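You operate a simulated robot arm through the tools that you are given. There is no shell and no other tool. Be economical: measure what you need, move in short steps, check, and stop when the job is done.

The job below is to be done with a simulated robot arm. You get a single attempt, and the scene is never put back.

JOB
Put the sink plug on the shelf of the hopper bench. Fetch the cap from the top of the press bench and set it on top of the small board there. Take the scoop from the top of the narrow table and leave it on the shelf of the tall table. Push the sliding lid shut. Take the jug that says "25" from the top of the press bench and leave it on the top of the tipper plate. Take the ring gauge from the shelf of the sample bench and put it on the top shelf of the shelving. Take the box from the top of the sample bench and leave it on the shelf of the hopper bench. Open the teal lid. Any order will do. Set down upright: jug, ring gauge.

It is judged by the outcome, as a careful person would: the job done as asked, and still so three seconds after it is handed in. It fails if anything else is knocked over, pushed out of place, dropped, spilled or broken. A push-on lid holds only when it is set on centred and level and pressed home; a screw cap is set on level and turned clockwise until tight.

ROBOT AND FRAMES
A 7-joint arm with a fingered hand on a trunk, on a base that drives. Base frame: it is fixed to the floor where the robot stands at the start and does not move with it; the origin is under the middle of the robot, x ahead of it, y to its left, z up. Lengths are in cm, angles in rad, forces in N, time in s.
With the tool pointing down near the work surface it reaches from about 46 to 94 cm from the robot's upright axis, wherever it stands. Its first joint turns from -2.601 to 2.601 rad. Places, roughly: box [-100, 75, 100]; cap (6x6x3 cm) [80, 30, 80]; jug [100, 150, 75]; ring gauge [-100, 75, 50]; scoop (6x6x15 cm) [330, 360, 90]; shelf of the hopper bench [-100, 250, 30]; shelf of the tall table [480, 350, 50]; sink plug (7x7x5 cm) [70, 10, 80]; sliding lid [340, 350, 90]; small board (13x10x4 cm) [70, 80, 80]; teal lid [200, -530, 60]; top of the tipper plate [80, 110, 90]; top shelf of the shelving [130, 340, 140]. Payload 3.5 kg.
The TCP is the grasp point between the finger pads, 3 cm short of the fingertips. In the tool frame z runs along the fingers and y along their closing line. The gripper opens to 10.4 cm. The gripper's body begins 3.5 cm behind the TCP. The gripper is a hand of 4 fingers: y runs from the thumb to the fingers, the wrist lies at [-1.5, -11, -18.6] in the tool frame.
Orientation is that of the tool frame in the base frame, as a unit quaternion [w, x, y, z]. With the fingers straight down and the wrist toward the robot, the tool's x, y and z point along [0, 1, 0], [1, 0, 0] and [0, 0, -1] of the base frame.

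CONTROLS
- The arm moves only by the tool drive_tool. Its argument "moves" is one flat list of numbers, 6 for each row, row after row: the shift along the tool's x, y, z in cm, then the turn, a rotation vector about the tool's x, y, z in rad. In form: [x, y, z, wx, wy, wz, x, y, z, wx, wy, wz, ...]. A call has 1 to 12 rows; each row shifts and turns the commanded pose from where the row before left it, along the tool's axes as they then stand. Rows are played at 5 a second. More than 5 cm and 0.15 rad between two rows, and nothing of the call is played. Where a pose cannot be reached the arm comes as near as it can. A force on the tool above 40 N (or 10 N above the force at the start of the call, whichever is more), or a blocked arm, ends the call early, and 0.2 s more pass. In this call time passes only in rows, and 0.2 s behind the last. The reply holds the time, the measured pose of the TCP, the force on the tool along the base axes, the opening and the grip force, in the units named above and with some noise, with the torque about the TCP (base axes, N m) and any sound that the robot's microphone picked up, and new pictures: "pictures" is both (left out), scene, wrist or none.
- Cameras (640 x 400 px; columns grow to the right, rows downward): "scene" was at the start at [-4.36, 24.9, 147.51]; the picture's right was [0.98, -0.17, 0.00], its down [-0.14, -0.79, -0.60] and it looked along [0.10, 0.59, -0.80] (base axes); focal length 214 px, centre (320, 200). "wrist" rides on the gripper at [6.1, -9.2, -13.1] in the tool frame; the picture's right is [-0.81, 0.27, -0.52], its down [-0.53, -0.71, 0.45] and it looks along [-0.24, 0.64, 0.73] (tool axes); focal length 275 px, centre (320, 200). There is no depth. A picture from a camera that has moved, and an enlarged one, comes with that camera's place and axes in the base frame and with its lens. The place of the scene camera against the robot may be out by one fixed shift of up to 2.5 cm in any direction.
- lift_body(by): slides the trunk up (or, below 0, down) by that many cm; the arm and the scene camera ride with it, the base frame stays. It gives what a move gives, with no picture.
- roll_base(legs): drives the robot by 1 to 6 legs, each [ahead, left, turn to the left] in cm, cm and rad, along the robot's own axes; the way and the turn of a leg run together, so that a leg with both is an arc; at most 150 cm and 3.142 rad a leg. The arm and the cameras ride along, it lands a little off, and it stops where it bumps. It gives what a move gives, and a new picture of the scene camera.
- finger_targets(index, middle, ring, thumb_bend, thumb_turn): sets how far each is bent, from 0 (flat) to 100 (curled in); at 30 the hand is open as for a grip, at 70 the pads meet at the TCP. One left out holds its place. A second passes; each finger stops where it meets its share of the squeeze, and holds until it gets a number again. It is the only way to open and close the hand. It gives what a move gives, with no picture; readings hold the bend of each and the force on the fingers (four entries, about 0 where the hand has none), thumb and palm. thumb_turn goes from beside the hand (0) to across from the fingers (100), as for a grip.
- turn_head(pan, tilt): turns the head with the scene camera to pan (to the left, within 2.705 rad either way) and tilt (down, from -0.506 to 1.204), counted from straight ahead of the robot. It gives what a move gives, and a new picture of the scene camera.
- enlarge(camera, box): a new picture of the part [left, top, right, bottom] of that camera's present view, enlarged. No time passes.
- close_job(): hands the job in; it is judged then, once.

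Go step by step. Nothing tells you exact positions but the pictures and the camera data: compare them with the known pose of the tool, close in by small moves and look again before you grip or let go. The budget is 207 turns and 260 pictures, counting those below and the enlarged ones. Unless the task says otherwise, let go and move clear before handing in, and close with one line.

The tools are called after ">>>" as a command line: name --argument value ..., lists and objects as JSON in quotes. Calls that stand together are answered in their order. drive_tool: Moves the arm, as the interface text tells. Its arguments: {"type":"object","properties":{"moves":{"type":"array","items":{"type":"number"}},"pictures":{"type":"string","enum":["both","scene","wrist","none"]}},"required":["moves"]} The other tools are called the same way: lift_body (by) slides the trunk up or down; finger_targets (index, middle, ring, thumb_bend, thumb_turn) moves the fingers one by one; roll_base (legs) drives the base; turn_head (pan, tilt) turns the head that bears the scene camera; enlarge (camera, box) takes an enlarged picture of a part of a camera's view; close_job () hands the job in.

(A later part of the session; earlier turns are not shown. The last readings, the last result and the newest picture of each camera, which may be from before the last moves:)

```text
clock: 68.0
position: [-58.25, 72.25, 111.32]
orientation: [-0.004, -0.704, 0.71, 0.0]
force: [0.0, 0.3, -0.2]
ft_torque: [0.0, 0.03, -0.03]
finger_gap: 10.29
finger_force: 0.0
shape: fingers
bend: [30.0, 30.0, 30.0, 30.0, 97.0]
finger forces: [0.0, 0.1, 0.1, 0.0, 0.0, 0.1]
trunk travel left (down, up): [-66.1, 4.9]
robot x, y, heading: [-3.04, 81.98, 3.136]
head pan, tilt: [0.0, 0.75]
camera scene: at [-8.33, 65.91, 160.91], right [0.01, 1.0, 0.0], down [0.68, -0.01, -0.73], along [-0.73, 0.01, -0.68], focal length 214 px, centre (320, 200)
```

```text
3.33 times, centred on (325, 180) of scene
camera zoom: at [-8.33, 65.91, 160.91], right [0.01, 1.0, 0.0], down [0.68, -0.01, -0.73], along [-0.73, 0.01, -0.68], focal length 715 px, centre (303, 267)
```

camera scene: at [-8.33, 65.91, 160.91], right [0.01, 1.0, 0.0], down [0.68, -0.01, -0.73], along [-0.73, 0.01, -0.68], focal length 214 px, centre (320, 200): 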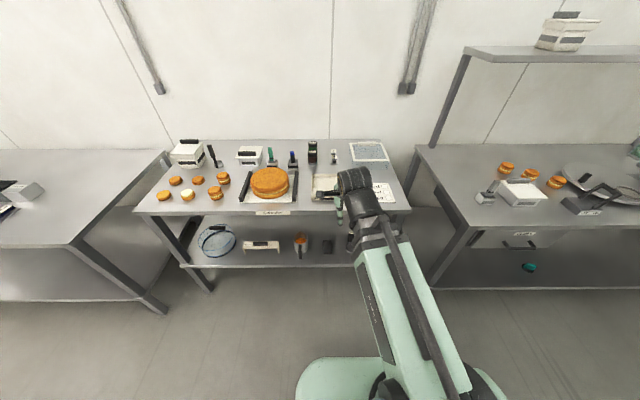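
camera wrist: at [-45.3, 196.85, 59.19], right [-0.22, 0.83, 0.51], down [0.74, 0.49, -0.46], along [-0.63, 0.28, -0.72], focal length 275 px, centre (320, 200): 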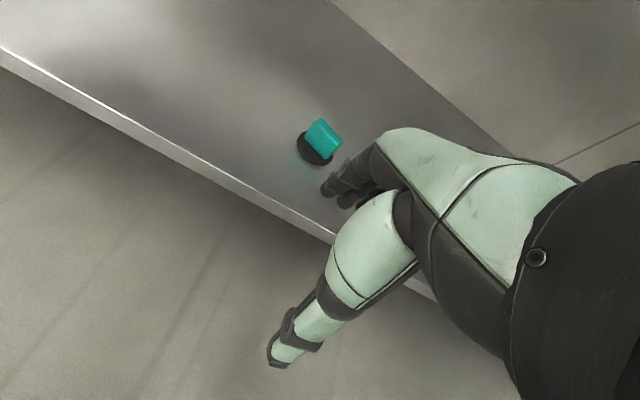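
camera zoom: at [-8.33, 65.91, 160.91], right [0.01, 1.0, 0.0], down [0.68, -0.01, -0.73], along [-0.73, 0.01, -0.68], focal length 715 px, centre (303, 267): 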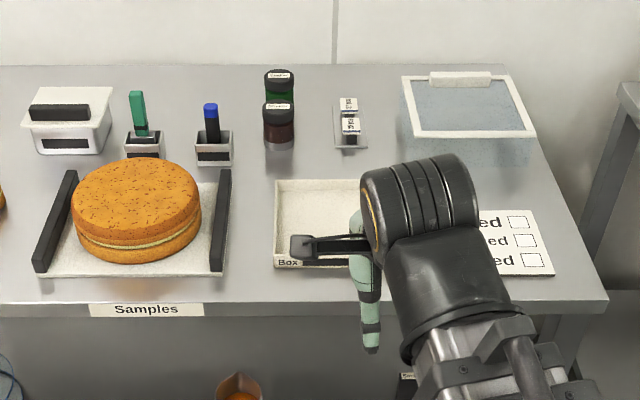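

A tray is labelled "Box…"; I'll shift the arm aside and read the labels.

>>> drive_tool --moves '[-4.5, 0, 0, 0, 0, 0, -4.5, 0, 0, 0, 0, 0, -4.5, 0, 0, 0, 0, 0, -4.5, 0, 0, 0, 0, 0, -4.5, 0, 0, 0, 0, 0, -4.5, 0, 0, 0, 0, 0, -4.5, 0, 0, 0, 0, 0, -4.5, 0, 0, 0, 0, 0]' --pictures "none"

>>> enlarge --camera "scene" --box '[300, 130, 420, 210]'

>>> enlarge --camera "scene" --box '[190, 210, 390, 280]'

```text
clock: 69.8
position: [-58.19, 108.37, 110.94]
orientation: [-0.003, -0.704, 0.71, 0.0]
force: [0.1, -0.5, 1.0]
ft_torque: [-0.01, -0.01, 0.0]
finger_gap: 10.31
finger_force: 0.0
shape: fingers
bend: [30.0, 30.0, 30.0, 30.0, 97.0]
finger forces: [0.1, 0.0, 0.0, 0.0, 0.0, 0.1]
trunk travel left (down, up): [-66.1, 4.9]
robot x, y, heading: [-3.4, 82.41, 3.131]
head pan, tilt: [0.0, 0.75]
```

```text
5.00 times, centred on (360, 170) of scene
camera zoom: at [-8.33, 65.97, 160.91], right [0.01, 1.0, 0.0], down [0.68, -0.01, -0.73], along [-0.73, 0.01, -0.68], focal length 1072 px, centre (120, 350)
```

zoom: 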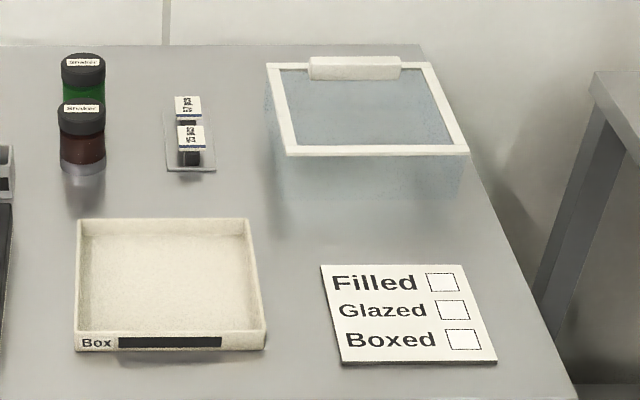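

```text
3.20 times, centred on (290, 245) of scene
camera zoom: at [-8.33, 65.97, 160.91], right [0.01, 1.0, 0.0], down [0.68, -0.01, -0.73], along [-0.73, 0.01, -0.68], focal length 686 px, centre (416, 56)
```

zoom: 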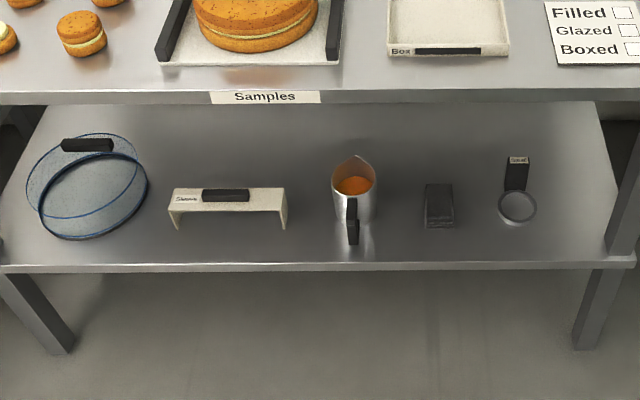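

The white tray labelled "Box" is the box. Read the small ring's label.

>>> enlarge --camera "scene" --box '[335, 225, 375, 250]'

>>> enlarge --camera "scene" --box '[235, 232, 285, 263]'

```text
16.00 times, centred on (355, 238) of scene
camera zoom: at [-8.33, 65.97, 160.91], right [0.01, 1.0, 0.0], down [0.68, -0.01, -0.73], along [-0.73, 0.01, -0.68], focal length 3432 px, centre (-240, -400)
```

zoom: 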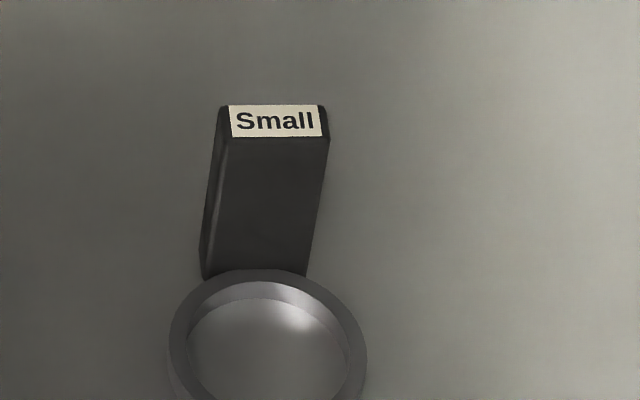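

```text
12.80 times, centred on (260, 248) of scene
camera zoom: at [-8.33, 65.97, 160.91], right [0.01, 1.0, 0.0], down [0.68, -0.01, -0.73], along [-0.73, 0.01, -0.68], focal length 2745 px, centre (1088, -408)
```

zoom: 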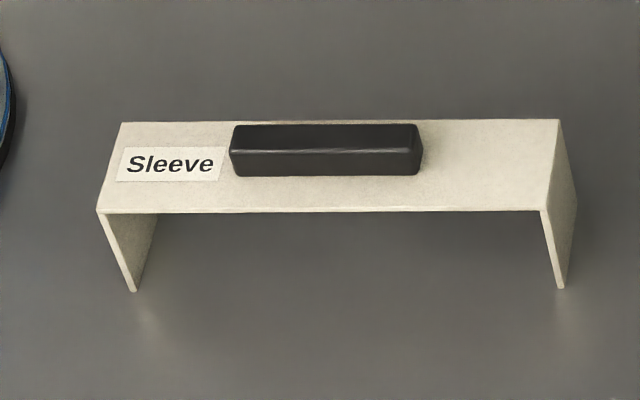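

Ring gauge = the small ring with an upright handle. Box first: move above the middle of its front wall (≈[-86,72]).

>>> drive_tool --moves '[4, 3, 0, 0, 0, 0, 4, 3, 0, 0, 0, 0, 4, 3, 0, 0, 0, 0, 4, 3, 0, 0, 0, 0, 4, 3, 0, 0, 0, 0, 4, 3, 0, 0, 0, 0, 4, 3, 0, 0, 0, 0, 4, 3, 0, 0, 0, 0, 4, 3, 0, 0, 0, 0]' --pictures "wrist"

```text
clock: 71.8
position: [-85.05, 72.61, 111.31]
orientation: [-0.004, -0.704, 0.711, 0.001]
force: [0.0, -0.2, -0.2]
ft_torque: [0.01, 0.02, 0.0]
finger_gap: 10.29
finger_force: 0.0
shape: fingers
bend: [30.0, 30.0, 30.0, 30.0, 97.0]
finger forces: [0.0, 0.0, 0.0, 0.0, 0.0, 0.0]
trunk travel left (down, up): [-66.1, 4.9]
robot x, y, heading: [-3.27, 82.4, 3.128]
head pan, tilt: [0.0, 0.75]
camera wrist: at [-76.03, 66.21, 124.31], right [-0.27, 0.81, 0.52], down [0.72, 0.52, -0.46], along [-0.65, 0.25, -0.72], focal length 275 px, centre (320, 200)
```

wrist: 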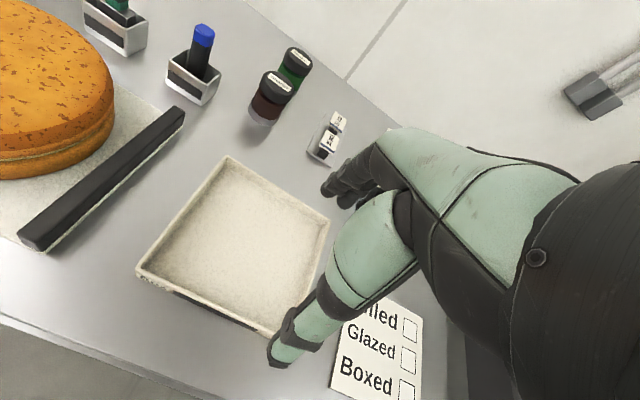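

Box rim ≈ z 93, front wall at x≈−84, y 62–79.5. Come down partway and re-measure.

>>> drive_tool --moves '[1.5, -1, 2, 0, 0, 0, 0, 0, 3, 0, 0, 0, 0, 0, 3, 0, 0, 0]' --pictures "wrist"

```text
clock: 72.6
position: [-84.24, 71.14, 103.45]
orientation: [-0.003, -0.704, 0.71, 0.0]
force: [0.2, -0.3, 0.4]
ft_torque: [-0.02, 0.01, -0.03]
finger_gap: 10.28
finger_force: 0.1
shape: fingers
bend: [30.0, 30.0, 30.0, 30.0, 97.0]
finger forces: [0.0, 0.0, 0.0, 0.0, 0.0, 0.0]
trunk travel left (down, up): [-66.1, 4.9]
robot x, y, heading: [-3.25, 82.35, 3.13]
head pan, tilt: [0.0, 0.75]
camera wrist: at [-75.16, 64.78, 116.27], right [-0.27, 0.82, 0.51], down [0.72, 0.52, -0.46], along [-0.65, 0.25, -0.72], focal length 275 px, centre (320, 200)
```

wrist: 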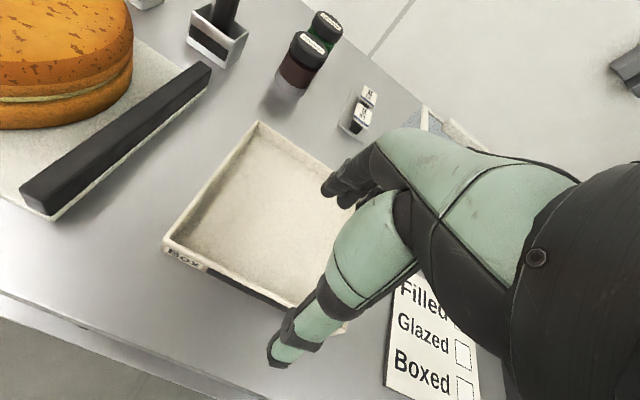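

Rim z≈92 and the wall lies midway between thumb and fingers. Descend.

>>> drive_tool --moves '[0, 0, 4, 0, 0, 0, 0, 0, 4, 0, 0, 0, 0, 0, 2, 0, 0, 0]' --pictures "wrist"

```text
clock: 73.4
position: [-84.34, 70.94, 93.45]
orientation: [-0.004, -0.704, 0.71, 0.001]
force: [0.5, 0.4, 4.8]
ft_torque: [0.03, 0.33, -0.02]
finger_gap: 10.3
finger_force: 3.1
shape: fingers
bend: [30.0, 30.0, 30.0, 30.0, 97.0]
finger forces: [0.0, 5.4, 0.1, 0.1, 0.0, 0.1]
trunk travel left (down, up): [-66.1, 4.9]
robot x, y, heading: [-3.12, 82.32, 3.131]
head pan, tilt: [0.0, 0.75]
camera wrist: at [-75.26, 64.69, 106.32], right [-0.26, 0.81, 0.52], down [0.71, 0.53, -0.46], along [-0.65, 0.25, -0.72], focal length 275 px, centre (320, 200)
```

wrist: 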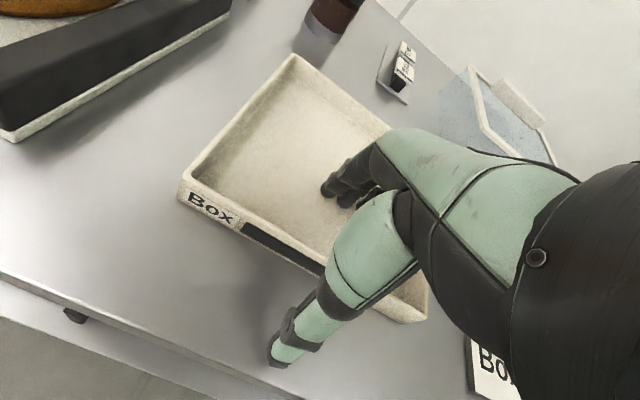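

Middle finger touches the box floor (z≈90.4). Ease up slightly and close on the wall.

>>> drive_tool --moves '[0, 0, -0.3, 0, 0, 0]' --pictures "none"

>>> finger_targets --index 78 --middle 78 --ring 78 --thumb_bend 78

>>> drive_tool --moves '[0, 0, -1.5, 0, 0, 0, 0, 0, -1.5, 0, 0, 0]'

```text
clock: 73.8
position: [-84.4, 71.01, 93.59]
orientation: [-0.003, -0.704, 0.71, -0.001]
force: [0.1, 0.2, -0.1]
ft_torque: [0.02, 0.03, 0.01]
finger_gap: 10.31
finger_force: 0.1
shape: fingers
bend: [30.0, 30.0, 30.0, 30.0, 97.0]
finger forces: [0.0, 0.1, 0.0, 0.0, 0.0, 0.0]
trunk travel left (down, up): [-66.1, 4.9]
robot x, y, heading: [-3.11, 82.25, 3.129]
head pan, tilt: [0.0, 0.75]
```

```text
clock: 74.8
position: [-84.29, 70.93, 93.57]
orientation: [-0.004, -0.704, 0.71, 0.0]
force: [0.1, -0.6, -1.1]
ft_torque: [-0.05, -0.06, 0.01]
finger_gap: 0.01
finger_force: 11.5
shape: fingers
bend: [75.0, 77.0, 78.0, 71.0, 96.0]
finger forces: [8.3, 3.7, 0.1, 0.0, 12.3, 0.0]
trunk travel left (down, up): [-66.1, 4.9]
robot x, y, heading: [-3.48, 82.2, 3.131]
head pan, tilt: [0.0, 0.75]
```

```text
clock: 75.4
position: [-84.32, 70.98, 96.64]
orientation: [-0.003, -0.704, 0.711, 0.0]
force: [-0.4, 0.2, -1.3]
ft_torque: [0.0, -0.09, -0.02]
finger_gap: 0.01
finger_force: 12.3
shape: fingers
bend: [76.0, 77.0, 78.0, 72.0, 95.0]
finger forces: [10.1, 1.8, 0.1, 0.1, 12.0, 0.1]
trunk travel left (down, up): [-66.1, 4.9]
robot x, y, heading: [-3.16, 82.62, 3.138]
head pan, tilt: [0.0, 0.75]
camera scene: at [-8.33, 65.91, 160.9], right [0.01, 1.0, 0.0], down [0.68, -0.01, -0.73], along [-0.73, 0.01, -0.68], focal length 214 px, centre (320, 200)
camera wrist: at [-75.27, 64.71, 109.57], right [-0.27, 0.82, 0.51], down [0.72, 0.52, -0.46], along [-0.65, 0.25, -0.72], focal length 275 px, centre (320, 200)
```

scene: 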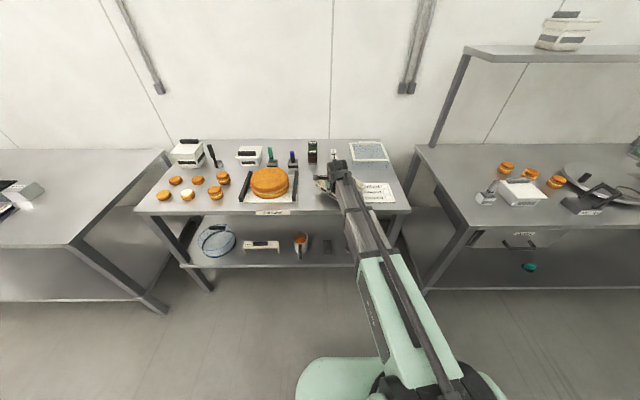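
wrist: 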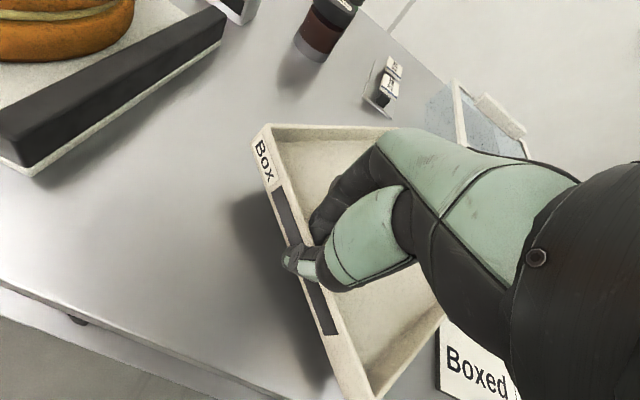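

The box lifted but has swung in the grip. Look closer.

>>> enlarge --camera "scene" --box '[270, 130, 420, 220]'

>>> enlarge --camera "wrist" --box '[200, 80, 520, 400]'

```text
4.27 times, centred on (345, 175) of scene
camera zoom: at [-8.33, 65.91, 160.9], right [0.01, 1.0, 0.0], down [0.68, -0.01, -0.73], along [-0.73, 0.01, -0.68], focal length 915 px, centre (213, 307)
```

zoom: 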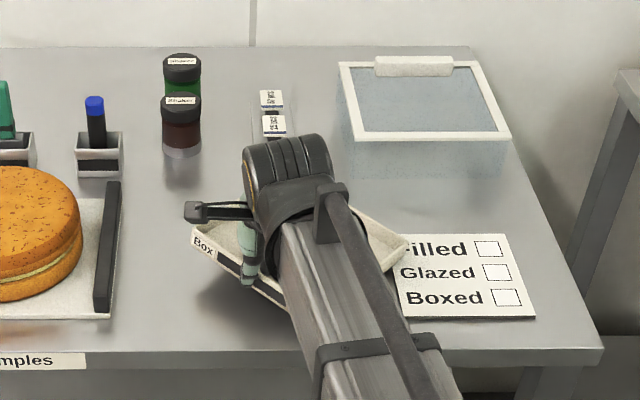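

```text
1.25 times, centred on (360, 240) of wrist
camera zoom: at [-75.27, 64.71, 109.57], right [-0.27, 0.82, 0.51], down [0.72, 0.52, -0.46], along [-0.65, 0.25, -0.72], focal length 344 px, centre (270, 150)
```

zoom: 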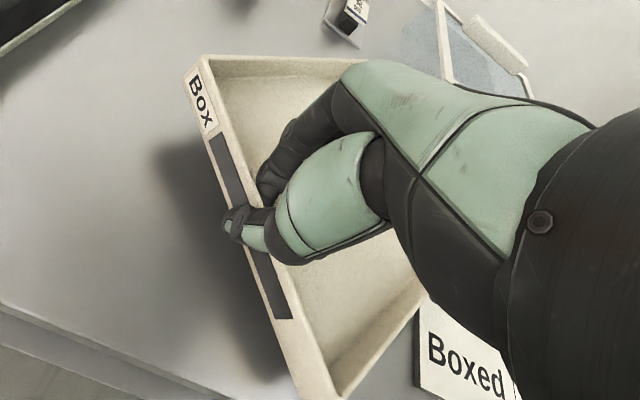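

The box rolled right-side-down because the index finger does most of the gripping, left of centre. Set it back down and regrip further right.

>>> drive_tool --moves '[0, 0, 1.5, 0, 0, 0, 0, 0, 1.3, 0, 0, 0]' --pictures "none"

>>> finger_targets --index 30 --middle 30 --ring 30 --thumb_bend 30

>>> drive_tool --moves '[0, 0, -4, 0, 0, 0, 0, 0, -2, 0, 0, 0]' --pictures "wrist"

```text
clock: 76.0
position: [-84.34, 71.0, 93.82]
orientation: [-0.004, -0.704, 0.71, 0.001]
force: [0.5, 0.1, 0.2]
ft_torque: [0.07, -0.07, 0.01]
finger_gap: 0.01
finger_force: 11.5
shape: fingers
bend: [76.0, 78.0, 78.0, 72.0, 95.0]
finger forces: [9.3, 2.2, 0.1, 0.0, 11.4, 0.1]
trunk travel left (down, up): [-66.1, 4.9]
robot x, y, heading: [-2.91, 82.05, 3.131]
head pan, tilt: [0.0, 0.75]
```

```text
clock: 77.0
position: [-84.41, 70.92, 93.85]
orientation: [-0.004, -0.705, 0.709, 0.0]
force: [0.4, -0.1, 0.7]
ft_torque: [-0.03, 0.04, -0.02]
finger_gap: 10.29
finger_force: 0.1
shape: fingers
bend: [30.0, 30.0, 30.0, 30.0, 97.0]
finger forces: [0.0, 0.1, 0.0, 0.1, 0.1, 0.0]
trunk travel left (down, up): [-66.1, 4.9]
robot x, y, heading: [-3.05, 82.25, 3.127]
head pan, tilt: [0.0, 0.75]
```

```text
clock: 77.6
position: [-84.3, 71.13, 100.02]
orientation: [-0.003, -0.704, 0.71, -0.001]
force: [-1.2, -0.2, 0.7]
ft_torque: [0.01, 0.0, 0.01]
finger_gap: 10.28
finger_force: 0.1
shape: fingers
bend: [30.0, 30.0, 30.0, 30.0, 97.0]
finger forces: [0.1, 0.0, 0.0, 0.2, 0.0, 0.0]
trunk travel left (down, up): [-66.1, 4.9]
robot x, y, heading: [-3.37, 82.26, 3.128]
head pan, tilt: [0.0, 0.75]
camera wrist: at [-75.22, 64.81, 112.93], right [-0.27, 0.82, 0.51], down [0.72, 0.52, -0.46], along [-0.65, 0.25, -0.72], focal length 275 px, centre (320, 200)
```

wrist: 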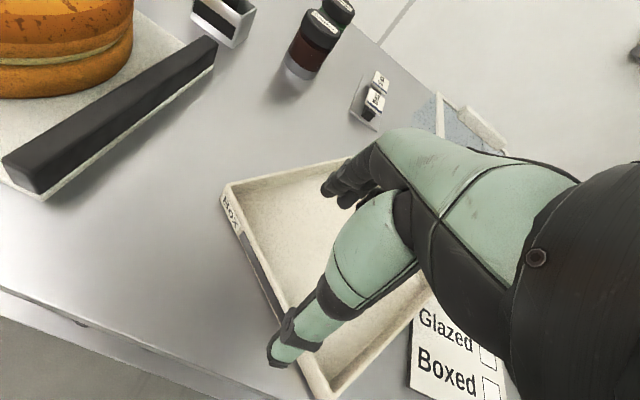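

The box yawed ~38° on the bench; it's safe. Align the hand with its front wall (turn +0.67 rad) and shift 2 cm toward the right end.

>>> drive_tool --moves '[0, 0, 0, 0, 0, 0.134, 0, 0, 0, 0, 0, 0.134, 0, 0, 0, 0, 0, 0.134, 0, 0, 0, 0, 0, 0.134, 0, 0, 0, 0, 0, 0.134, -2, -1.4, 0, 0, 0, 0]' --pictures "wrist"

```text
clock: 79.0
position: [-81.8, 71.61, 99.88]
orientation: [-0.003, -0.431, 0.903, 0.0]
force: [-0.1, -0.9, -0.2]
ft_torque: [0.0, -0.02, 0.02]
finger_gap: 10.27
finger_force: 0.1
shape: fingers
bend: [30.0, 30.0, 30.0, 30.0, 97.0]
finger forces: [0.0, 0.0, 0.0, 0.0, 0.1, 0.0]
trunk travel left (down, up): [-66.1, 4.9]
robot x, y, heading: [-3.03, 82.42, 3.128]
head pan, tilt: [0.0, 0.75]
camera wrist: at [-78.64, 61.01, 112.87], right [0.3, 0.81, 0.51], down [0.89, -0.04, -0.46], along [-0.35, 0.59, -0.73], focal length 275 px, centre (320, 200)
```

wrist: 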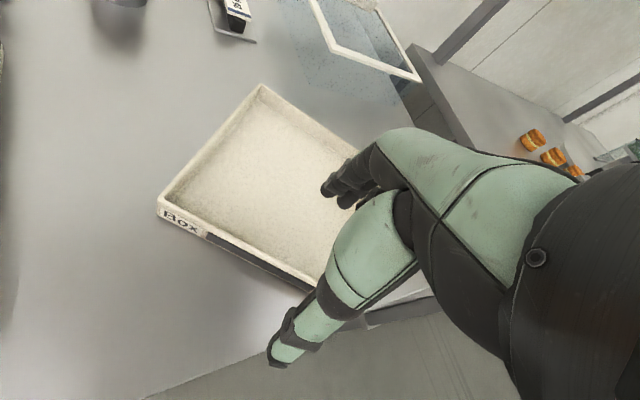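

Aligned; wall lies mid-gap with the hand 2 cm right of centre. Descend and close gradually.

>>> drive_tool --moves '[0, 0, 4, 0, 0, 0, 0, 0, 2.2, 0, 0, 0]' --pictures "none"

>>> finger_targets --index 58 --middle 58 --ring 58 --thumb_bend 54

>>> drive_tool --moves '[0, 0, 0, 0, 0, 0]' --pictures "wrist"

```text
clock: 79.6
position: [-81.97, 71.65, 93.92]
orientation: [-0.004, -0.431, 0.902, -0.001]
force: [-1.1, 0.5, 1.4]
ft_torque: [0.04, -0.02, 0.01]
finger_gap: 10.29
finger_force: 0.2
shape: fingers
bend: [30.0, 30.0, 30.0, 30.0, 97.0]
finger forces: [0.1, 0.3, 0.0, 0.1, 0.1, 0.1]
trunk travel left (down, up): [-66.1, 4.9]
robot x, y, heading: [-3.35, 82.09, 3.13]
head pan, tilt: [0.0, 0.75]
```

```text
clock: 80.6
position: [-82.01, 71.78, 93.93]
orientation: [-0.003, -0.431, 0.902, -0.001]
force: [-1.4, 2.1, 10.6]
ft_torque: [0.26, 0.19, 0.0]
finger_gap: 3.81
finger_force: 4.7
shape: fingers
bend: [57.0, 55.0, 57.0, 54.0, 97.0]
finger forces: [0.0, 9.3, 0.1, 0.0, 0.0, 0.1]
trunk travel left (down, up): [-66.1, 4.9]
robot x, y, heading: [-3.41, 82.44, 3.126]
head pan, tilt: [0.0, 0.75]
```

```text
clock: 81.0
position: [-82.11, 71.75, 93.97]
orientation: [-0.004, -0.432, 0.902, -0.001]
force: [-1.4, 1.5, 11.1]
ft_torque: [0.27, 0.23, 0.02]
finger_gap: 3.81
finger_force: 4.8
shape: fingers
bend: [57.0, 55.0, 57.0, 54.0, 97.0]
finger forces: [0.0, 10.0, 0.0, 0.1, 0.0, 0.0]
trunk travel left (down, up): [-66.1, 4.9]
robot x, y, heading: [-3.34, 82.47, 3.13]
head pan, tilt: [0.0, 0.75]
camera wrist: at [-78.72, 61.11, 106.91], right [0.3, 0.81, 0.51], down [0.89, -0.04, -0.46], along [-0.35, 0.59, -0.73], focal length 275 px, centre (320, 200)
```

wrist: 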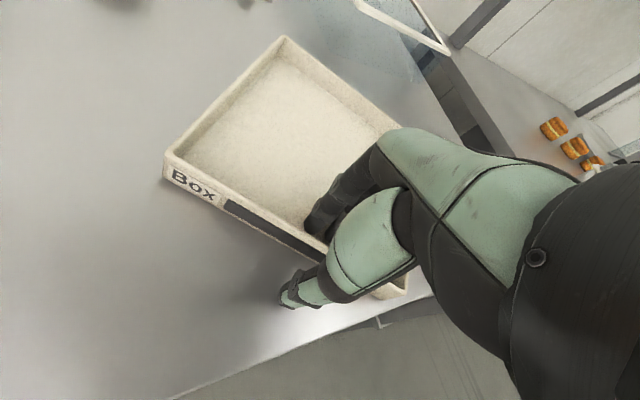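

The middle finger pushes on the box floor when half curled; raise 0.7 cm and close further.

>>> drive_tool --moves '[0, 0, -0.7, 0, 0, 0]' --pictures "none"

>>> finger_targets --index 64 --middle 64 --ring 64 --thumb_bend 62

>>> finger_targets --index 80 --middle 80 --ring 80 --thumb_bend 80

>>> drive_tool --moves '[0, 0, 0, 0, 0, 0]' --pictures "wrist"

```text
clock: 81.4
position: [-81.89, 71.64, 94.55]
orientation: [-0.003, -0.431, 0.902, -0.001]
force: [0.2, 0.0, 0.0]
ft_torque: [-0.01, -0.02, 0.01]
finger_gap: 3.8
finger_force: 0.1
shape: fingers
bend: [57.0, 57.0, 57.0, 54.0, 97.0]
finger forces: [0.0, 0.0, 0.0, 0.1, 0.0, 0.0]
trunk travel left (down, up): [-66.1, 4.9]
robot x, y, heading: [-3.11, 82.82, 3.132]
head pan, tilt: [0.0, 0.75]
```

```text
clock: 82.4
position: [-82.05, 71.67, 94.56]
orientation: [-0.004, -0.431, 0.902, -0.001]
force: [-0.3, 0.1, -0.5]
ft_torque: [0.02, 0.02, -0.04]
finger_gap: 1.92
finger_force: 0.1
shape: fingers
bend: [64.0, 64.0, 64.0, 62.0, 97.0]
finger forces: [0.1, 0.0, 0.0, 0.0, 0.0, 0.0]
trunk travel left (down, up): [-66.1, 4.9]
robot x, y, heading: [-3.41, 82.18, 3.128]
head pan, tilt: [0.0, 0.75]
```

```text
clock: 83.4
position: [-82.05, 71.52, 94.59]
orientation: [-0.004, -0.431, 0.902, -0.001]
force: [-0.7, -0.4, -0.9]
ft_torque: [-0.03, 0.0, -0.03]
finger_gap: 0.0
finger_force: 11.5
shape: fingers
bend: [76.0, 80.0, 80.0, 72.0, 94.0]
finger forces: [11.8, 0.1, 0.1, 0.1, 11.9, 0.0]
trunk travel left (down, up): [-66.1, 4.9]
robot x, y, heading: [-3.39, 82.14, 3.131]
head pan, tilt: [0.0, 0.75]
```

```text
clock: 83.8
position: [-82.01, 71.69, 94.54]
orientation: [-0.003, -0.431, 0.902, -0.001]
force: [0.9, -0.4, 0.2]
ft_torque: [-0.02, -0.06, -0.01]
finger_gap: 0.0
finger_force: 12.0
shape: fingers
bend: [76.0, 80.0, 80.0, 72.0, 94.0]
finger forces: [11.9, 0.0, 0.0, 0.0, 11.8, 0.1]
trunk travel left (down, up): [-66.1, 4.9]
robot x, y, heading: [-3.2, 82.23, 3.13]
head pan, tilt: [0.0, 0.75]
camera wrist: at [-78.72, 61.02, 107.47], right [0.3, 0.81, 0.51], down [0.89, -0.04, -0.46], along [-0.35, 0.59, -0.73], focal length 275 px, centre (320, 200)
```

wrist: 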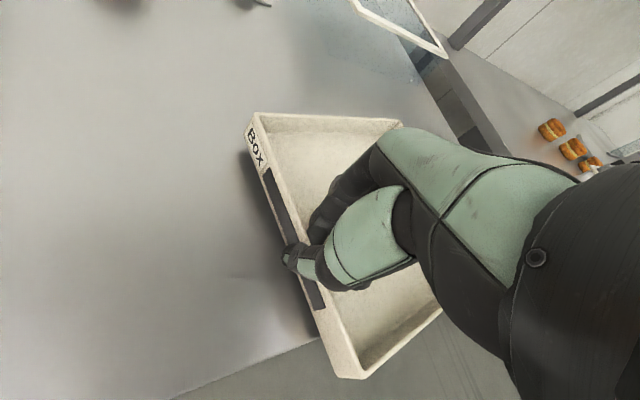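

The thumb–index pinch yaws the box, but the grip is now near the wall's centre. Lift to test.

>>> drive_tool --moves '[0, 0, -2, 0, 0, 0, 0, 0, -3, 0, 0, 0, 0, 0, -3, 0, 0, 0]'

>>> enlarge --camera "scene" --box '[270, 130, 420, 220]'

```text
clock: 84.6
position: [-82.08, 71.63, 102.32]
orientation: [-0.003, -0.432, 0.902, -0.001]
force: [-1.0, -0.3, -0.7]
ft_torque: [-0.1, -0.05, 0.0]
finger_gap: 0.0
finger_force: 12.4
shape: fingers
bend: [76.0, 80.0, 80.0, 73.0, 95.0]
finger forces: [12.6, 0.0, 0.0, 0.0, 12.4, 0.0]
trunk travel left (down, up): [-66.1, 4.9]
robot x, y, heading: [-3.62, 82.32, 3.133]
head pan, tilt: [0.0, 0.75]
camera scene: at [-8.33, 65.91, 160.9], right [0.01, 1.0, 0.0], down [0.68, -0.01, -0.73], along [-0.73, 0.01, -0.68], focal length 214 px, centre (320, 200)
camera wrist: at [-78.74, 61.03, 115.25], right [0.3, 0.81, 0.51], down [0.89, -0.04, -0.46], along [-0.35, 0.59, -0.73], focal length 275 px, centre (320, 200)
```

scene: 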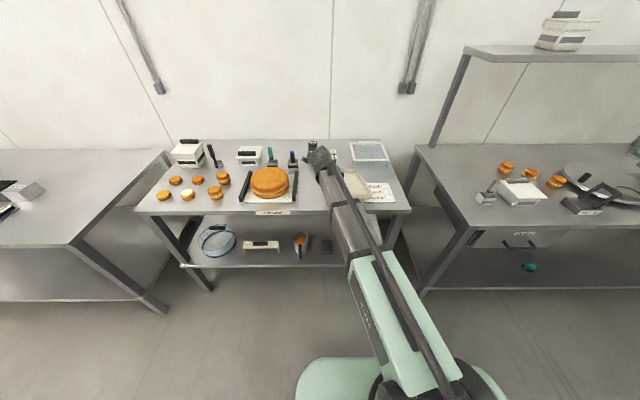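
wrist: 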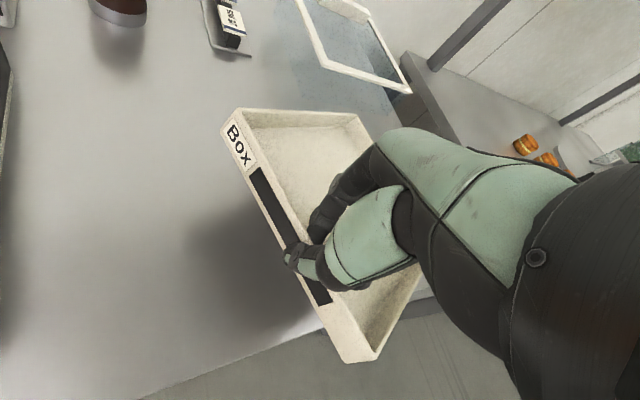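

```text
4.27 times, centred on (345, 175) of scene
camera zoom: at [-8.33, 65.91, 160.9], right [0.01, 1.0, 0.0], down [0.68, -0.01, -0.73], along [-0.73, 0.01, -0.68], focal length 915 px, centre (213, 307)
```

zoom: 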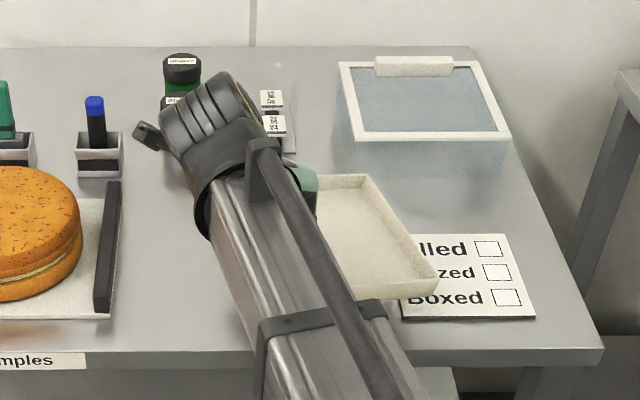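

It's held, slightly drooping. Raise, pull back from the bench and turn the hand back.

>>> drive_tool --moves '[0, 0, -4, 0, 0, 0, 0, 0, -4, 0, 0, 0, -2.6, -3.2, 0, 0, 0, 0, -2.6, -3.2, 0, 0, 0, 0, -2.6, -3.2, 0, 0, 0, 0, -2.6, -3.2, 0, 0, 0, 0, -2.6, -3.2, 0, 0, 0, 0, -2.6, -3.2, 0, 0, 0, 0]' --pictures "none"

>>> drive_tool --moves '[0, 0, 0, 0, 0, -0.12, 0, 0, 0, 0, 0, -0.12, 0, 0, 0, 0, 0, -0.12, 0, 0, 0, 0, 0, -0.12, 0, 0, 0, 0, 0, -0.12, 0, 0, 0, 0, 0, -0.12, 0, 0, 0, 0, 0, -0.12, 0, 0, 0, 0, 0, -0.12, 0, 0, 0, 0, 0, -0.12]'

```text
clock: 86.4
position: [-57.1, 71.68, 110.11]
orientation: [-0.003, -0.433, 0.902, 0.0]
force: [0.0, 0.1, -0.7]
ft_torque: [-0.04, -0.06, 0.0]
finger_gap: 0.01
finger_force: 12.4
shape: fingers
bend: [76.0, 80.0, 80.0, 73.0, 95.0]
finger forces: [12.6, 0.1, 0.0, 0.0, 12.2, 0.0]
trunk travel left (down, up): [-66.1, 4.9]
robot x, y, heading: [-3.28, 82.5, 3.13]
head pan, tilt: [0.0, 0.75]
```

```text
clock: 88.4
position: [-57.44, 71.79, 110.35]
orientation: [0.003, 0.835, -0.551, -0.001]
force: [-0.2, 0.4, -0.6]
ft_torque: [0.03, -0.07, -0.03]
finger_gap: 0.0
finger_force: 12.2
shape: fingers
bend: [76.0, 80.0, 80.0, 73.0, 95.0]
finger forces: [12.4, 0.1, 0.0, 0.0, 12.4, 0.0]
out of reach, approached as far as the arm can: row 6
trunk travel left (down, up): [-66.1, 4.9]
robot x, y, heading: [-2.93, 82.19, 3.13]
head pan, tilt: [0.0, 0.75]
camera scene: at [-8.34, 65.92, 160.9], right [0.01, 1.0, 0.0], down [0.68, -0.01, -0.73], along [-0.73, 0.01, -0.68], focal length 214 px, centre (320, 200)
camera wrist: at [-46.67, 69.66, 123.26], right [-0.57, 0.64, 0.52], down [0.44, 0.77, -0.46], along [-0.69, -0.03, -0.72], focal length 275 px, centre (320, 200)
```

scene: 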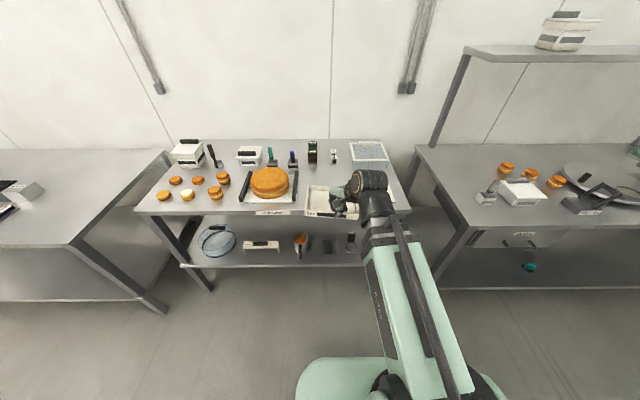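
wrist: 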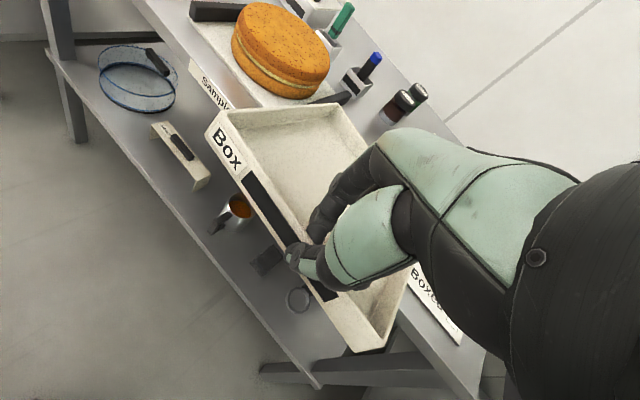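

Box is aligned with the bench now. Back off and slide right to the hopper bench, then look.

>>> roll_base --legs '[[-12, 0, 0], [0, -78, 0], [0, -78, 0]]'

```text
clock: 97.2
position: [-44.77, 225.44, 110.43]
orientation: [0.004, 0.836, -0.548, 0.0]
force: [-0.6, 0.6, -0.5]
ft_torque: [-0.01, -0.07, 0.04]
finger_gap: 0.01
finger_force: 12.4
shape: fingers
bend: [76.0, 80.0, 80.0, 73.0, 95.0]
finger forces: [12.5, 0.0, 0.0, 0.0, 12.4, 0.0]
trunk travel left (down, up): [-66.1, 4.9]
robot x, y, heading: [9.54, 236.64, 3.142]
head pan, tilt: [0.0, 0.75]
camera scene: at [4.41, 220.11, 160.91], right [0.0, 1.0, 0.0], down [0.68, 0.0, -0.73], along [-0.73, 0.0, -0.68], focal length 214 px, centre (320, 200)
```

scene: 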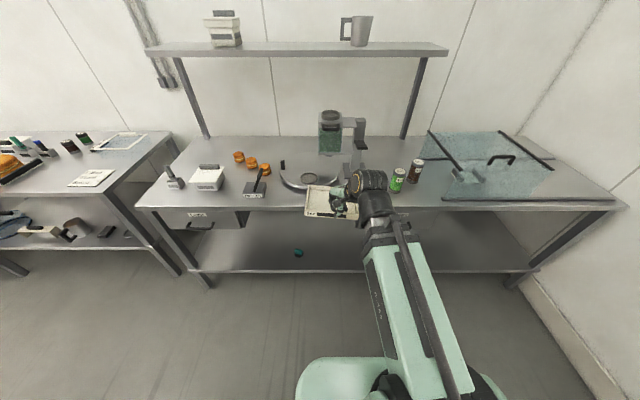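

Box ready. Back off a bit, lower the trunk fully and look.

>>> roll_base --legs '[[-12, 0, 0]]'

>>> lift_body --by -40

>>> lift_body --by -24

>>> drive_tool --moves '[0, 0, 0, 0, 0, 0]'

```text
clock: 98.4
position: [-32.34, 225.47, 110.47]
orientation: [0.003, 0.837, -0.548, -0.001]
force: [0.9, -0.3, -0.8]
ft_torque: [0.04, -0.03, 0.0]
finger_gap: 0.0
finger_force: 12.3
shape: fingers
bend: [76.0, 80.0, 80.0, 73.0, 95.0]
finger forces: [12.5, 0.1, 0.0, 0.0, 12.3, 0.0]
trunk travel left (down, up): [-66.1, 4.9]
robot x, y, heading: [21.42, 236.42, -3.14]
head pan, tilt: [0.0, 0.75]
camera scene: at [16.8, 220.05, 160.91], right [0.0, 1.0, 0.0], down [0.68, 0.0, -0.73], along [-0.73, 0.0, -0.68], focal length 214 px, centre (320, 200)
```

scene: 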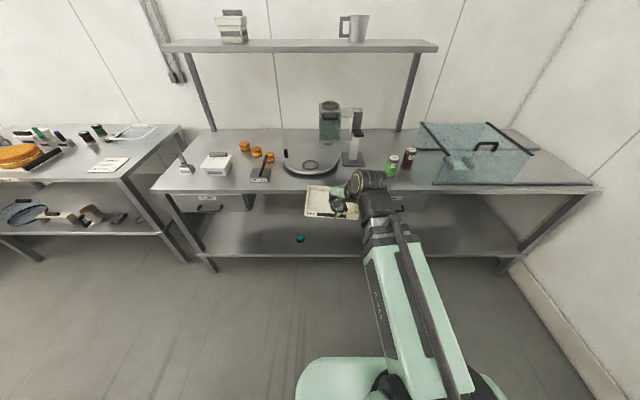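

```text
clock: 102.2
position: [-32.48, 225.44, 70.49]
orientation: [0.003, 0.836, -0.548, 0.0]
force: [-0.4, -1.0, -0.5]
ft_torque: [0.04, -0.1, 0.0]
finger_gap: 0.01
finger_force: 13.0
shape: fingers
bend: [76.0, 80.0, 80.0, 73.0, 95.0]
finger forces: [12.5, 0.1, 0.1, 0.0, 12.4, 0.0]
trunk travel left (down, up): [-26.1, 44.9]
robot x, y, heading: [21.56, 236.21, -3.143]
head pan, tilt: [0.0, 0.75]
```

```text
clock: 104.7
position: [-32.54, 225.49, 46.42]
orientation: [0.004, 0.837, -0.548, -0.001]
force: [0.1, 0.6, -1.2]
ft_torque: [-0.02, -0.08, 0.02]
finger_gap: 0.0
finger_force: 12.4
shape: fingers
bend: [76.0, 80.0, 80.0, 73.0, 95.0]
finger forces: [12.6, 0.1, 0.1, 0.0, 12.3, 0.0]
trunk travel left (down, up): [-2.1, 68.9]
robot x, y, heading: [21.54, 236.58, -3.145]
head pan, tilt: [0.0, 0.75]
```

```text
clock: 105.1
position: [-32.52, 225.39, 46.47]
orientation: [0.003, 0.837, -0.547, 0.0]
force: [0.5, 0.5, -0.5]
ft_torque: [0.02, -0.07, 0.0]
finger_gap: 0.0
finger_force: 12.7
shape: fingers
bend: [76.0, 80.0, 80.0, 73.0, 95.0]
finger forces: [12.6, 0.1, 0.1, 0.0, 12.3, 0.0]
trunk travel left (down, up): [-2.1, 68.9]
robot x, y, heading: [21.68, 236.37, -3.141]
head pan, tilt: [0.0, 0.75]
camera scene: at [16.66, 220.05, 96.9], right [0.0, 1.0, 0.0], down [0.68, 0.0, -0.73], along [-0.73, 0.0, -0.68], focal length 214 px, centre (320, 200)
camera wrist: at [-21.72, 223.36, 59.26], right [-0.57, 0.63, 0.52], down [0.44, 0.77, -0.46], along [-0.69, -0.04, -0.72], focal length 275 px, centre (320, 200)
```

scene: 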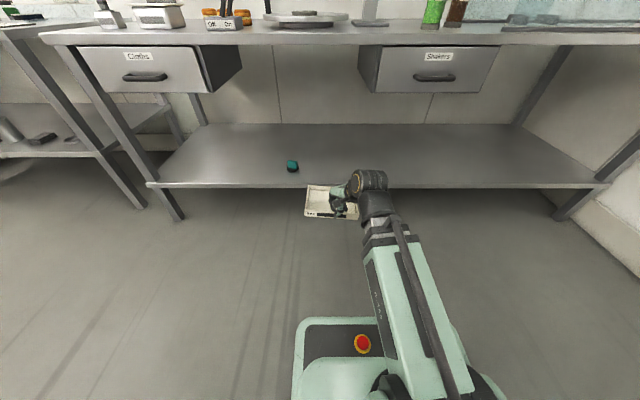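
wrist: 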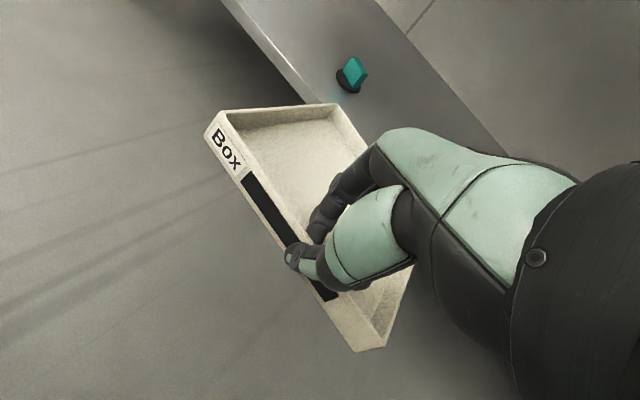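

The shelf and plug are in view; box is centred right of the plug. Drive 20 forward, then reach in with the arm.

>>> roll_base --legs '[[18, -2, 0]]'

>>> drive_tool --moves '[-1.6, 3.7, 0, 0, 0, 0, -1.6, 3.7, 0, 0, 0, 0, -1.6, 3.7, 0.5, 0, 0, 0, -1.6, 3.7, 1, 0, 0, 0, -1.6, 3.7, 0, 0, 0, 0]'

```text
clock: 106.6
position: [-50.55, 227.43, 46.3]
orientation: [0.004, 0.837, -0.547, -0.001]
force: [0.4, -0.3, -1.1]
ft_torque: [0.02, -0.05, -0.01]
finger_gap: 0.0
finger_force: 12.6
shape: fingers
bend: [76.0, 80.0, 80.0, 73.0, 95.0]
finger forces: [12.6, 0.1, 0.1, 0.0, 12.3, 0.0]
trunk travel left (down, up): [-2.1, 68.9]
robot x, y, heading: [3.28, 238.55, 3.142]
head pan, tilt: [0.0, 0.75]
camera scene: at [-1.35, 222.09, 96.9], right [0.0, 1.0, 0.0], down [0.68, 0.0, -0.73], along [-0.73, 0.0, -0.68], focal length 214 px, centre (320, 200)
```

scene: 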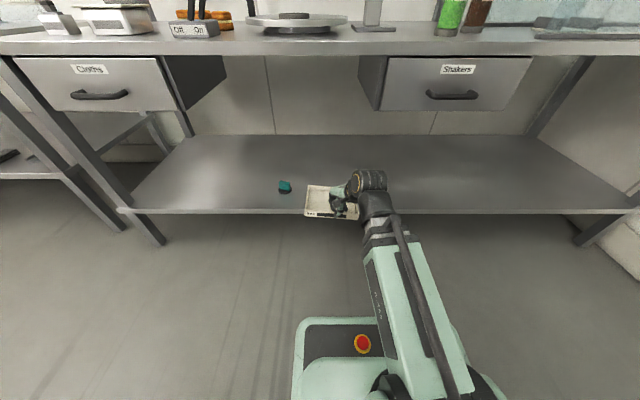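

```text
clock: 107.8
position: [-70.67, 227.47, 44.85]
orientation: [0.003, 0.837, -0.548, -0.001]
force: [-0.7, 1.1, 0.0]
ft_torque: [-0.01, -0.05, 0.0]
finger_gap: 0.0
finger_force: 12.9
shape: fingers
bend: [76.0, 80.0, 80.0, 73.0, 95.0]
finger forces: [12.7, 0.1, 0.0, 0.1, 12.5, 0.0]
trunk travel left (down, up): [-2.1, 68.9]
robot x, y, heading: [3.71, 238.32, 3.141]
head pan, tilt: [0.0, 0.75]
camera scene: at [-1.34, 222.09, 96.9], right [0.0, 1.0, 0.0], down [0.68, 0.0, -0.73], along [-0.73, 0.0, -0.68], focal length 214 px, centre (320, 200)
camera wrist: at [-59.8, 225.33, 57.72], right [-0.57, 0.63, 0.52], down [0.44, 0.77, -0.46], along [-0.69, -0.04, -0.72], focal length 275 px, centre (320, 200)
```

scene: 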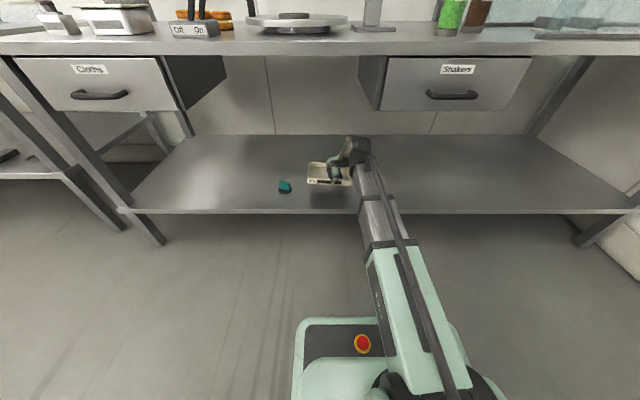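
wrist: 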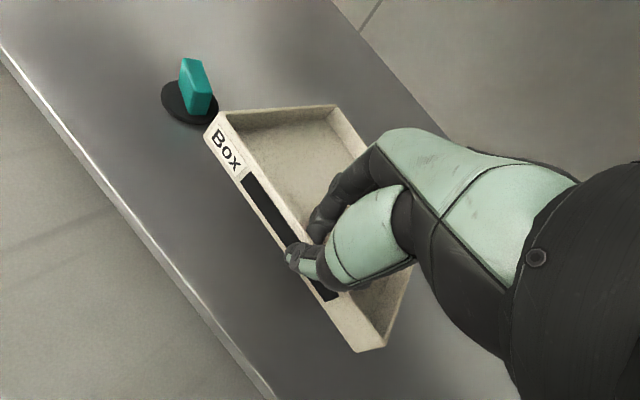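

Box is over the shelf with ~8 cm to the plug. Lower.

>>> drive_tool --moves '[0, 0, 3, 0, 0, 0, 0, 0, 3, 0, 0, 0, 0, 0, 2, 0, 0, 0, 0, 0, 1, 0, 0, 0]' --pictures "wrist"

```text
clock: 108.8
position: [-70.82, 227.36, 35.97]
orientation: [0.003, 0.837, -0.548, -0.001]
force: [0.2, -1.0, -0.3]
ft_torque: [0.05, -0.07, 0.02]
finger_gap: 0.01
finger_force: 12.2
shape: fingers
bend: [77.0, 80.0, 80.0, 73.0, 95.0]
finger forces: [12.3, 0.1, 0.1, 0.0, 12.2, 0.0]
trunk travel left (down, up): [-2.1, 68.9]
robot x, y, heading: [3.55, 238.58, 3.141]
head pan, tilt: [0.0, 0.75]
camera wrist: at [-59.91, 225.32, 48.79], right [-0.57, 0.64, 0.52], down [0.44, 0.77, -0.46], along [-0.69, -0.04, -0.72], focal length 275 px, centre (320, 200)
```

wrist: 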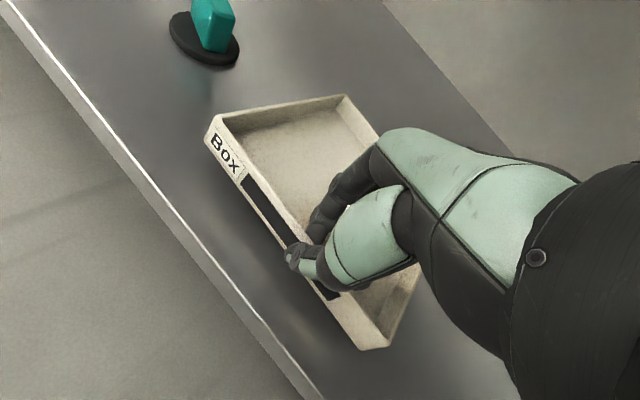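

>>> drive_tool --moves '[0, 0, 0.7, 0, 0, 0, 0, 0, 0.7, 0, 0, 0]' --pictures "none"

>>> finger_targets --index 30 --middle 30 --ring 30 --thumb_bend 30

>>> drive_tool --moves '[0, 0, -3, 0, 0, 0, 0, 0, -3, 0, 0, 0, 0, 0, -3, 0, 0, 0]' --pictures "wrist"

```text
clock: 109.4
position: [-70.8, 227.28, 34.47]
orientation: [0.002, 0.837, -0.548, -0.001]
force: [0.0, -0.4, -0.4]
ft_torque: [0.02, -0.01, 0.02]
finger_gap: 0.0
finger_force: 12.2
shape: fingers
bend: [77.0, 80.0, 80.0, 73.0, 95.0]
finger forces: [12.6, 0.1, 0.1, 0.0, 12.6, 0.0]
trunk travel left (down, up): [-2.1, 68.9]
robot x, y, heading: [3.91, 238.7, 3.141]
head pan, tilt: [0.0, 0.75]
```

```text
clock: 110.4
position: [-70.77, 227.36, 34.56]
orientation: [0.004, 0.837, -0.547, -0.001]
force: [0.3, 0.6, -1.2]
ft_torque: [-0.02, 0.0, -0.02]
finger_gap: 10.25
finger_force: 0.1
shape: fingers
bend: [30.0, 30.0, 30.0, 30.0, 97.0]
finger forces: [0.0, 0.0, 0.1, 0.0, 0.1, 0.0]
trunk travel left (down, up): [-2.1, 68.9]
robot x, y, heading: [3.7, 238.27, 3.144]
head pan, tilt: [0.0, 0.75]
```

```text
clock: 111.2
position: [-70.65, 227.11, 43.56]
orientation: [0.003, 0.836, -0.548, -0.002]
force: [0.1, 0.0, -0.2]
ft_torque: [-0.03, 0.0, 0.0]
finger_gap: 10.29
finger_force: 0.1
shape: fingers
bend: [30.0, 30.0, 30.0, 30.0, 97.0]
finger forces: [0.1, 0.1, 0.0, 0.1, 0.0, 0.0]
trunk travel left (down, up): [-2.1, 68.9]
robot x, y, heading: [3.79, 238.42, 3.141]
head pan, tilt: [0.0, 0.75]
camera wrist: at [-59.79, 225.05, 56.51], right [-0.57, 0.63, 0.52], down [0.44, 0.77, -0.46], along [-0.69, -0.04, -0.72], focal length 275 px, centre (320, 200)
```

wrist: 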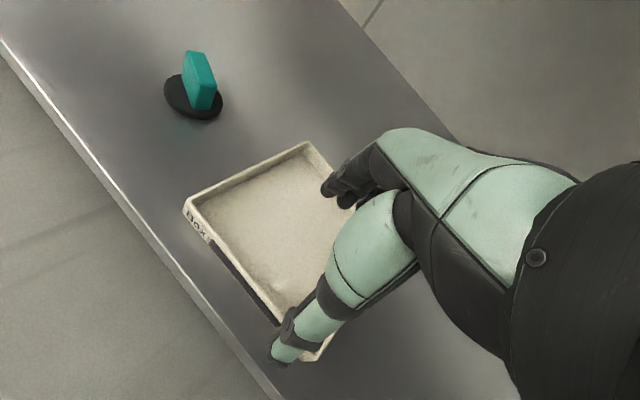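

Box rests flat on the shelf. Back out and slide left to the ring gauge (≈[-88,87] on the sample bench shelf).

>>> roll_base --legs '[[-22, 0, 0], [0, 70, 0], [0, 70, 0]]'

>>> drive_tool --moves '[0, 0, 0, 0, 0, 0.14, 0, 0, 0, 0, 0, 0.14, 0, 0, 0, 0, 0, 0.14]'

```text
clock: 118.5
position: [-45.58, 110.56, 40.99]
orientation: [-0.033, 0.855, -0.517, -0.032]
force: [-0.5, 0.4, 0.3]
ft_torque: [-0.05, 0.0, -0.01]
finger_gap: 10.36
finger_force: 0.0
shape: fingers
bend: [30.0, 30.0, 30.0, 30.0, 97.0]
finger forces: [0.0, 0.0, 0.0, 0.0, 0.0, 0.0]
trunk travel left (down, up): [-2.1, 68.9]
robot x, y, heading: [27.91, 131.16, -3.079]
head pan, tilt: [0.0, 0.75]
stopped in leg 3: the robot was blocked; the commanded pose is now the measured one
camera scene: at [23.33, 119.02, 98.52], right [-0.06, 1.0, -0.05], down [0.68, 0.01, -0.73], along [-0.73, -0.08, -0.68], focal length 214 px, centre (320, 200)
```

scene: 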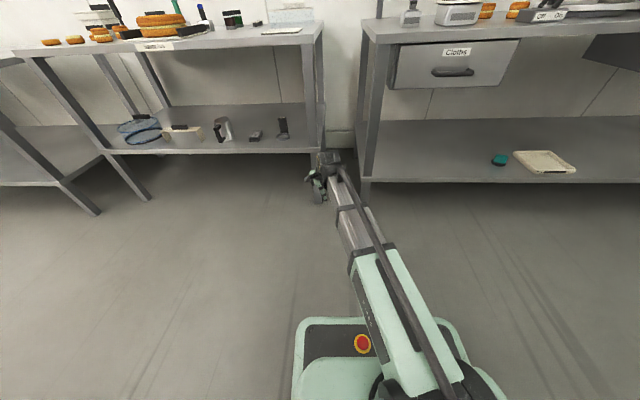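

```text
clock: 119.3
position: [-45.48, 111.23, 41.37]
orientation: [-0.023, 0.725, -0.687, -0.035]
force: [0.1, -0.5, -0.4]
ft_torque: [-0.01, -0.04, 0.02]
finger_gap: 10.32
finger_force: 0.1
shape: fingers
bend: [30.0, 30.0, 30.0, 30.0, 97.0]
finger forces: [0.0, 0.1, 0.0, 0.0, 0.0, 0.1]
trunk travel left (down, up): [-2.1, 68.9]
robot x, y, heading: [27.48, 131.17, -3.081]
head pan, tilt: [0.0, 0.75]
camera scene: at [23.34, 119.03, 98.51], right [-0.06, 1.0, -0.05], down [0.68, 0.01, -0.73], along [-0.73, -0.08, -0.68], focal length 214 px, centre (320, 200)
camera wrist: at [-35.89, 104.49, 53.49], right [-0.31, 0.75, 0.59], down [0.67, 0.61, -0.42], along [-0.67, 0.27, -0.69], focal length 275 px, centre (320, 200)
```

scene: 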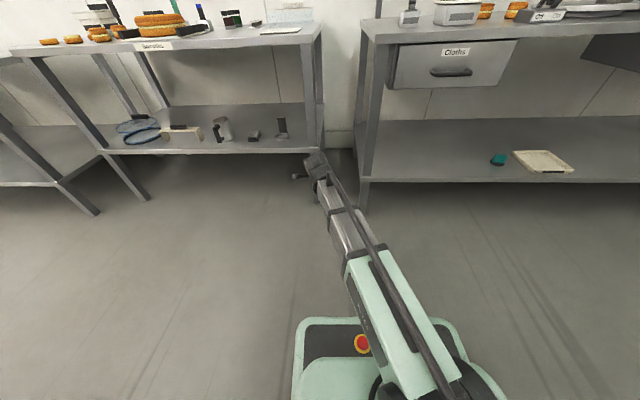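
wrist: 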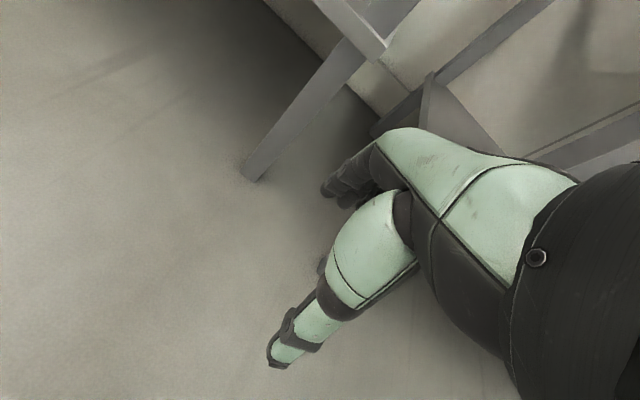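

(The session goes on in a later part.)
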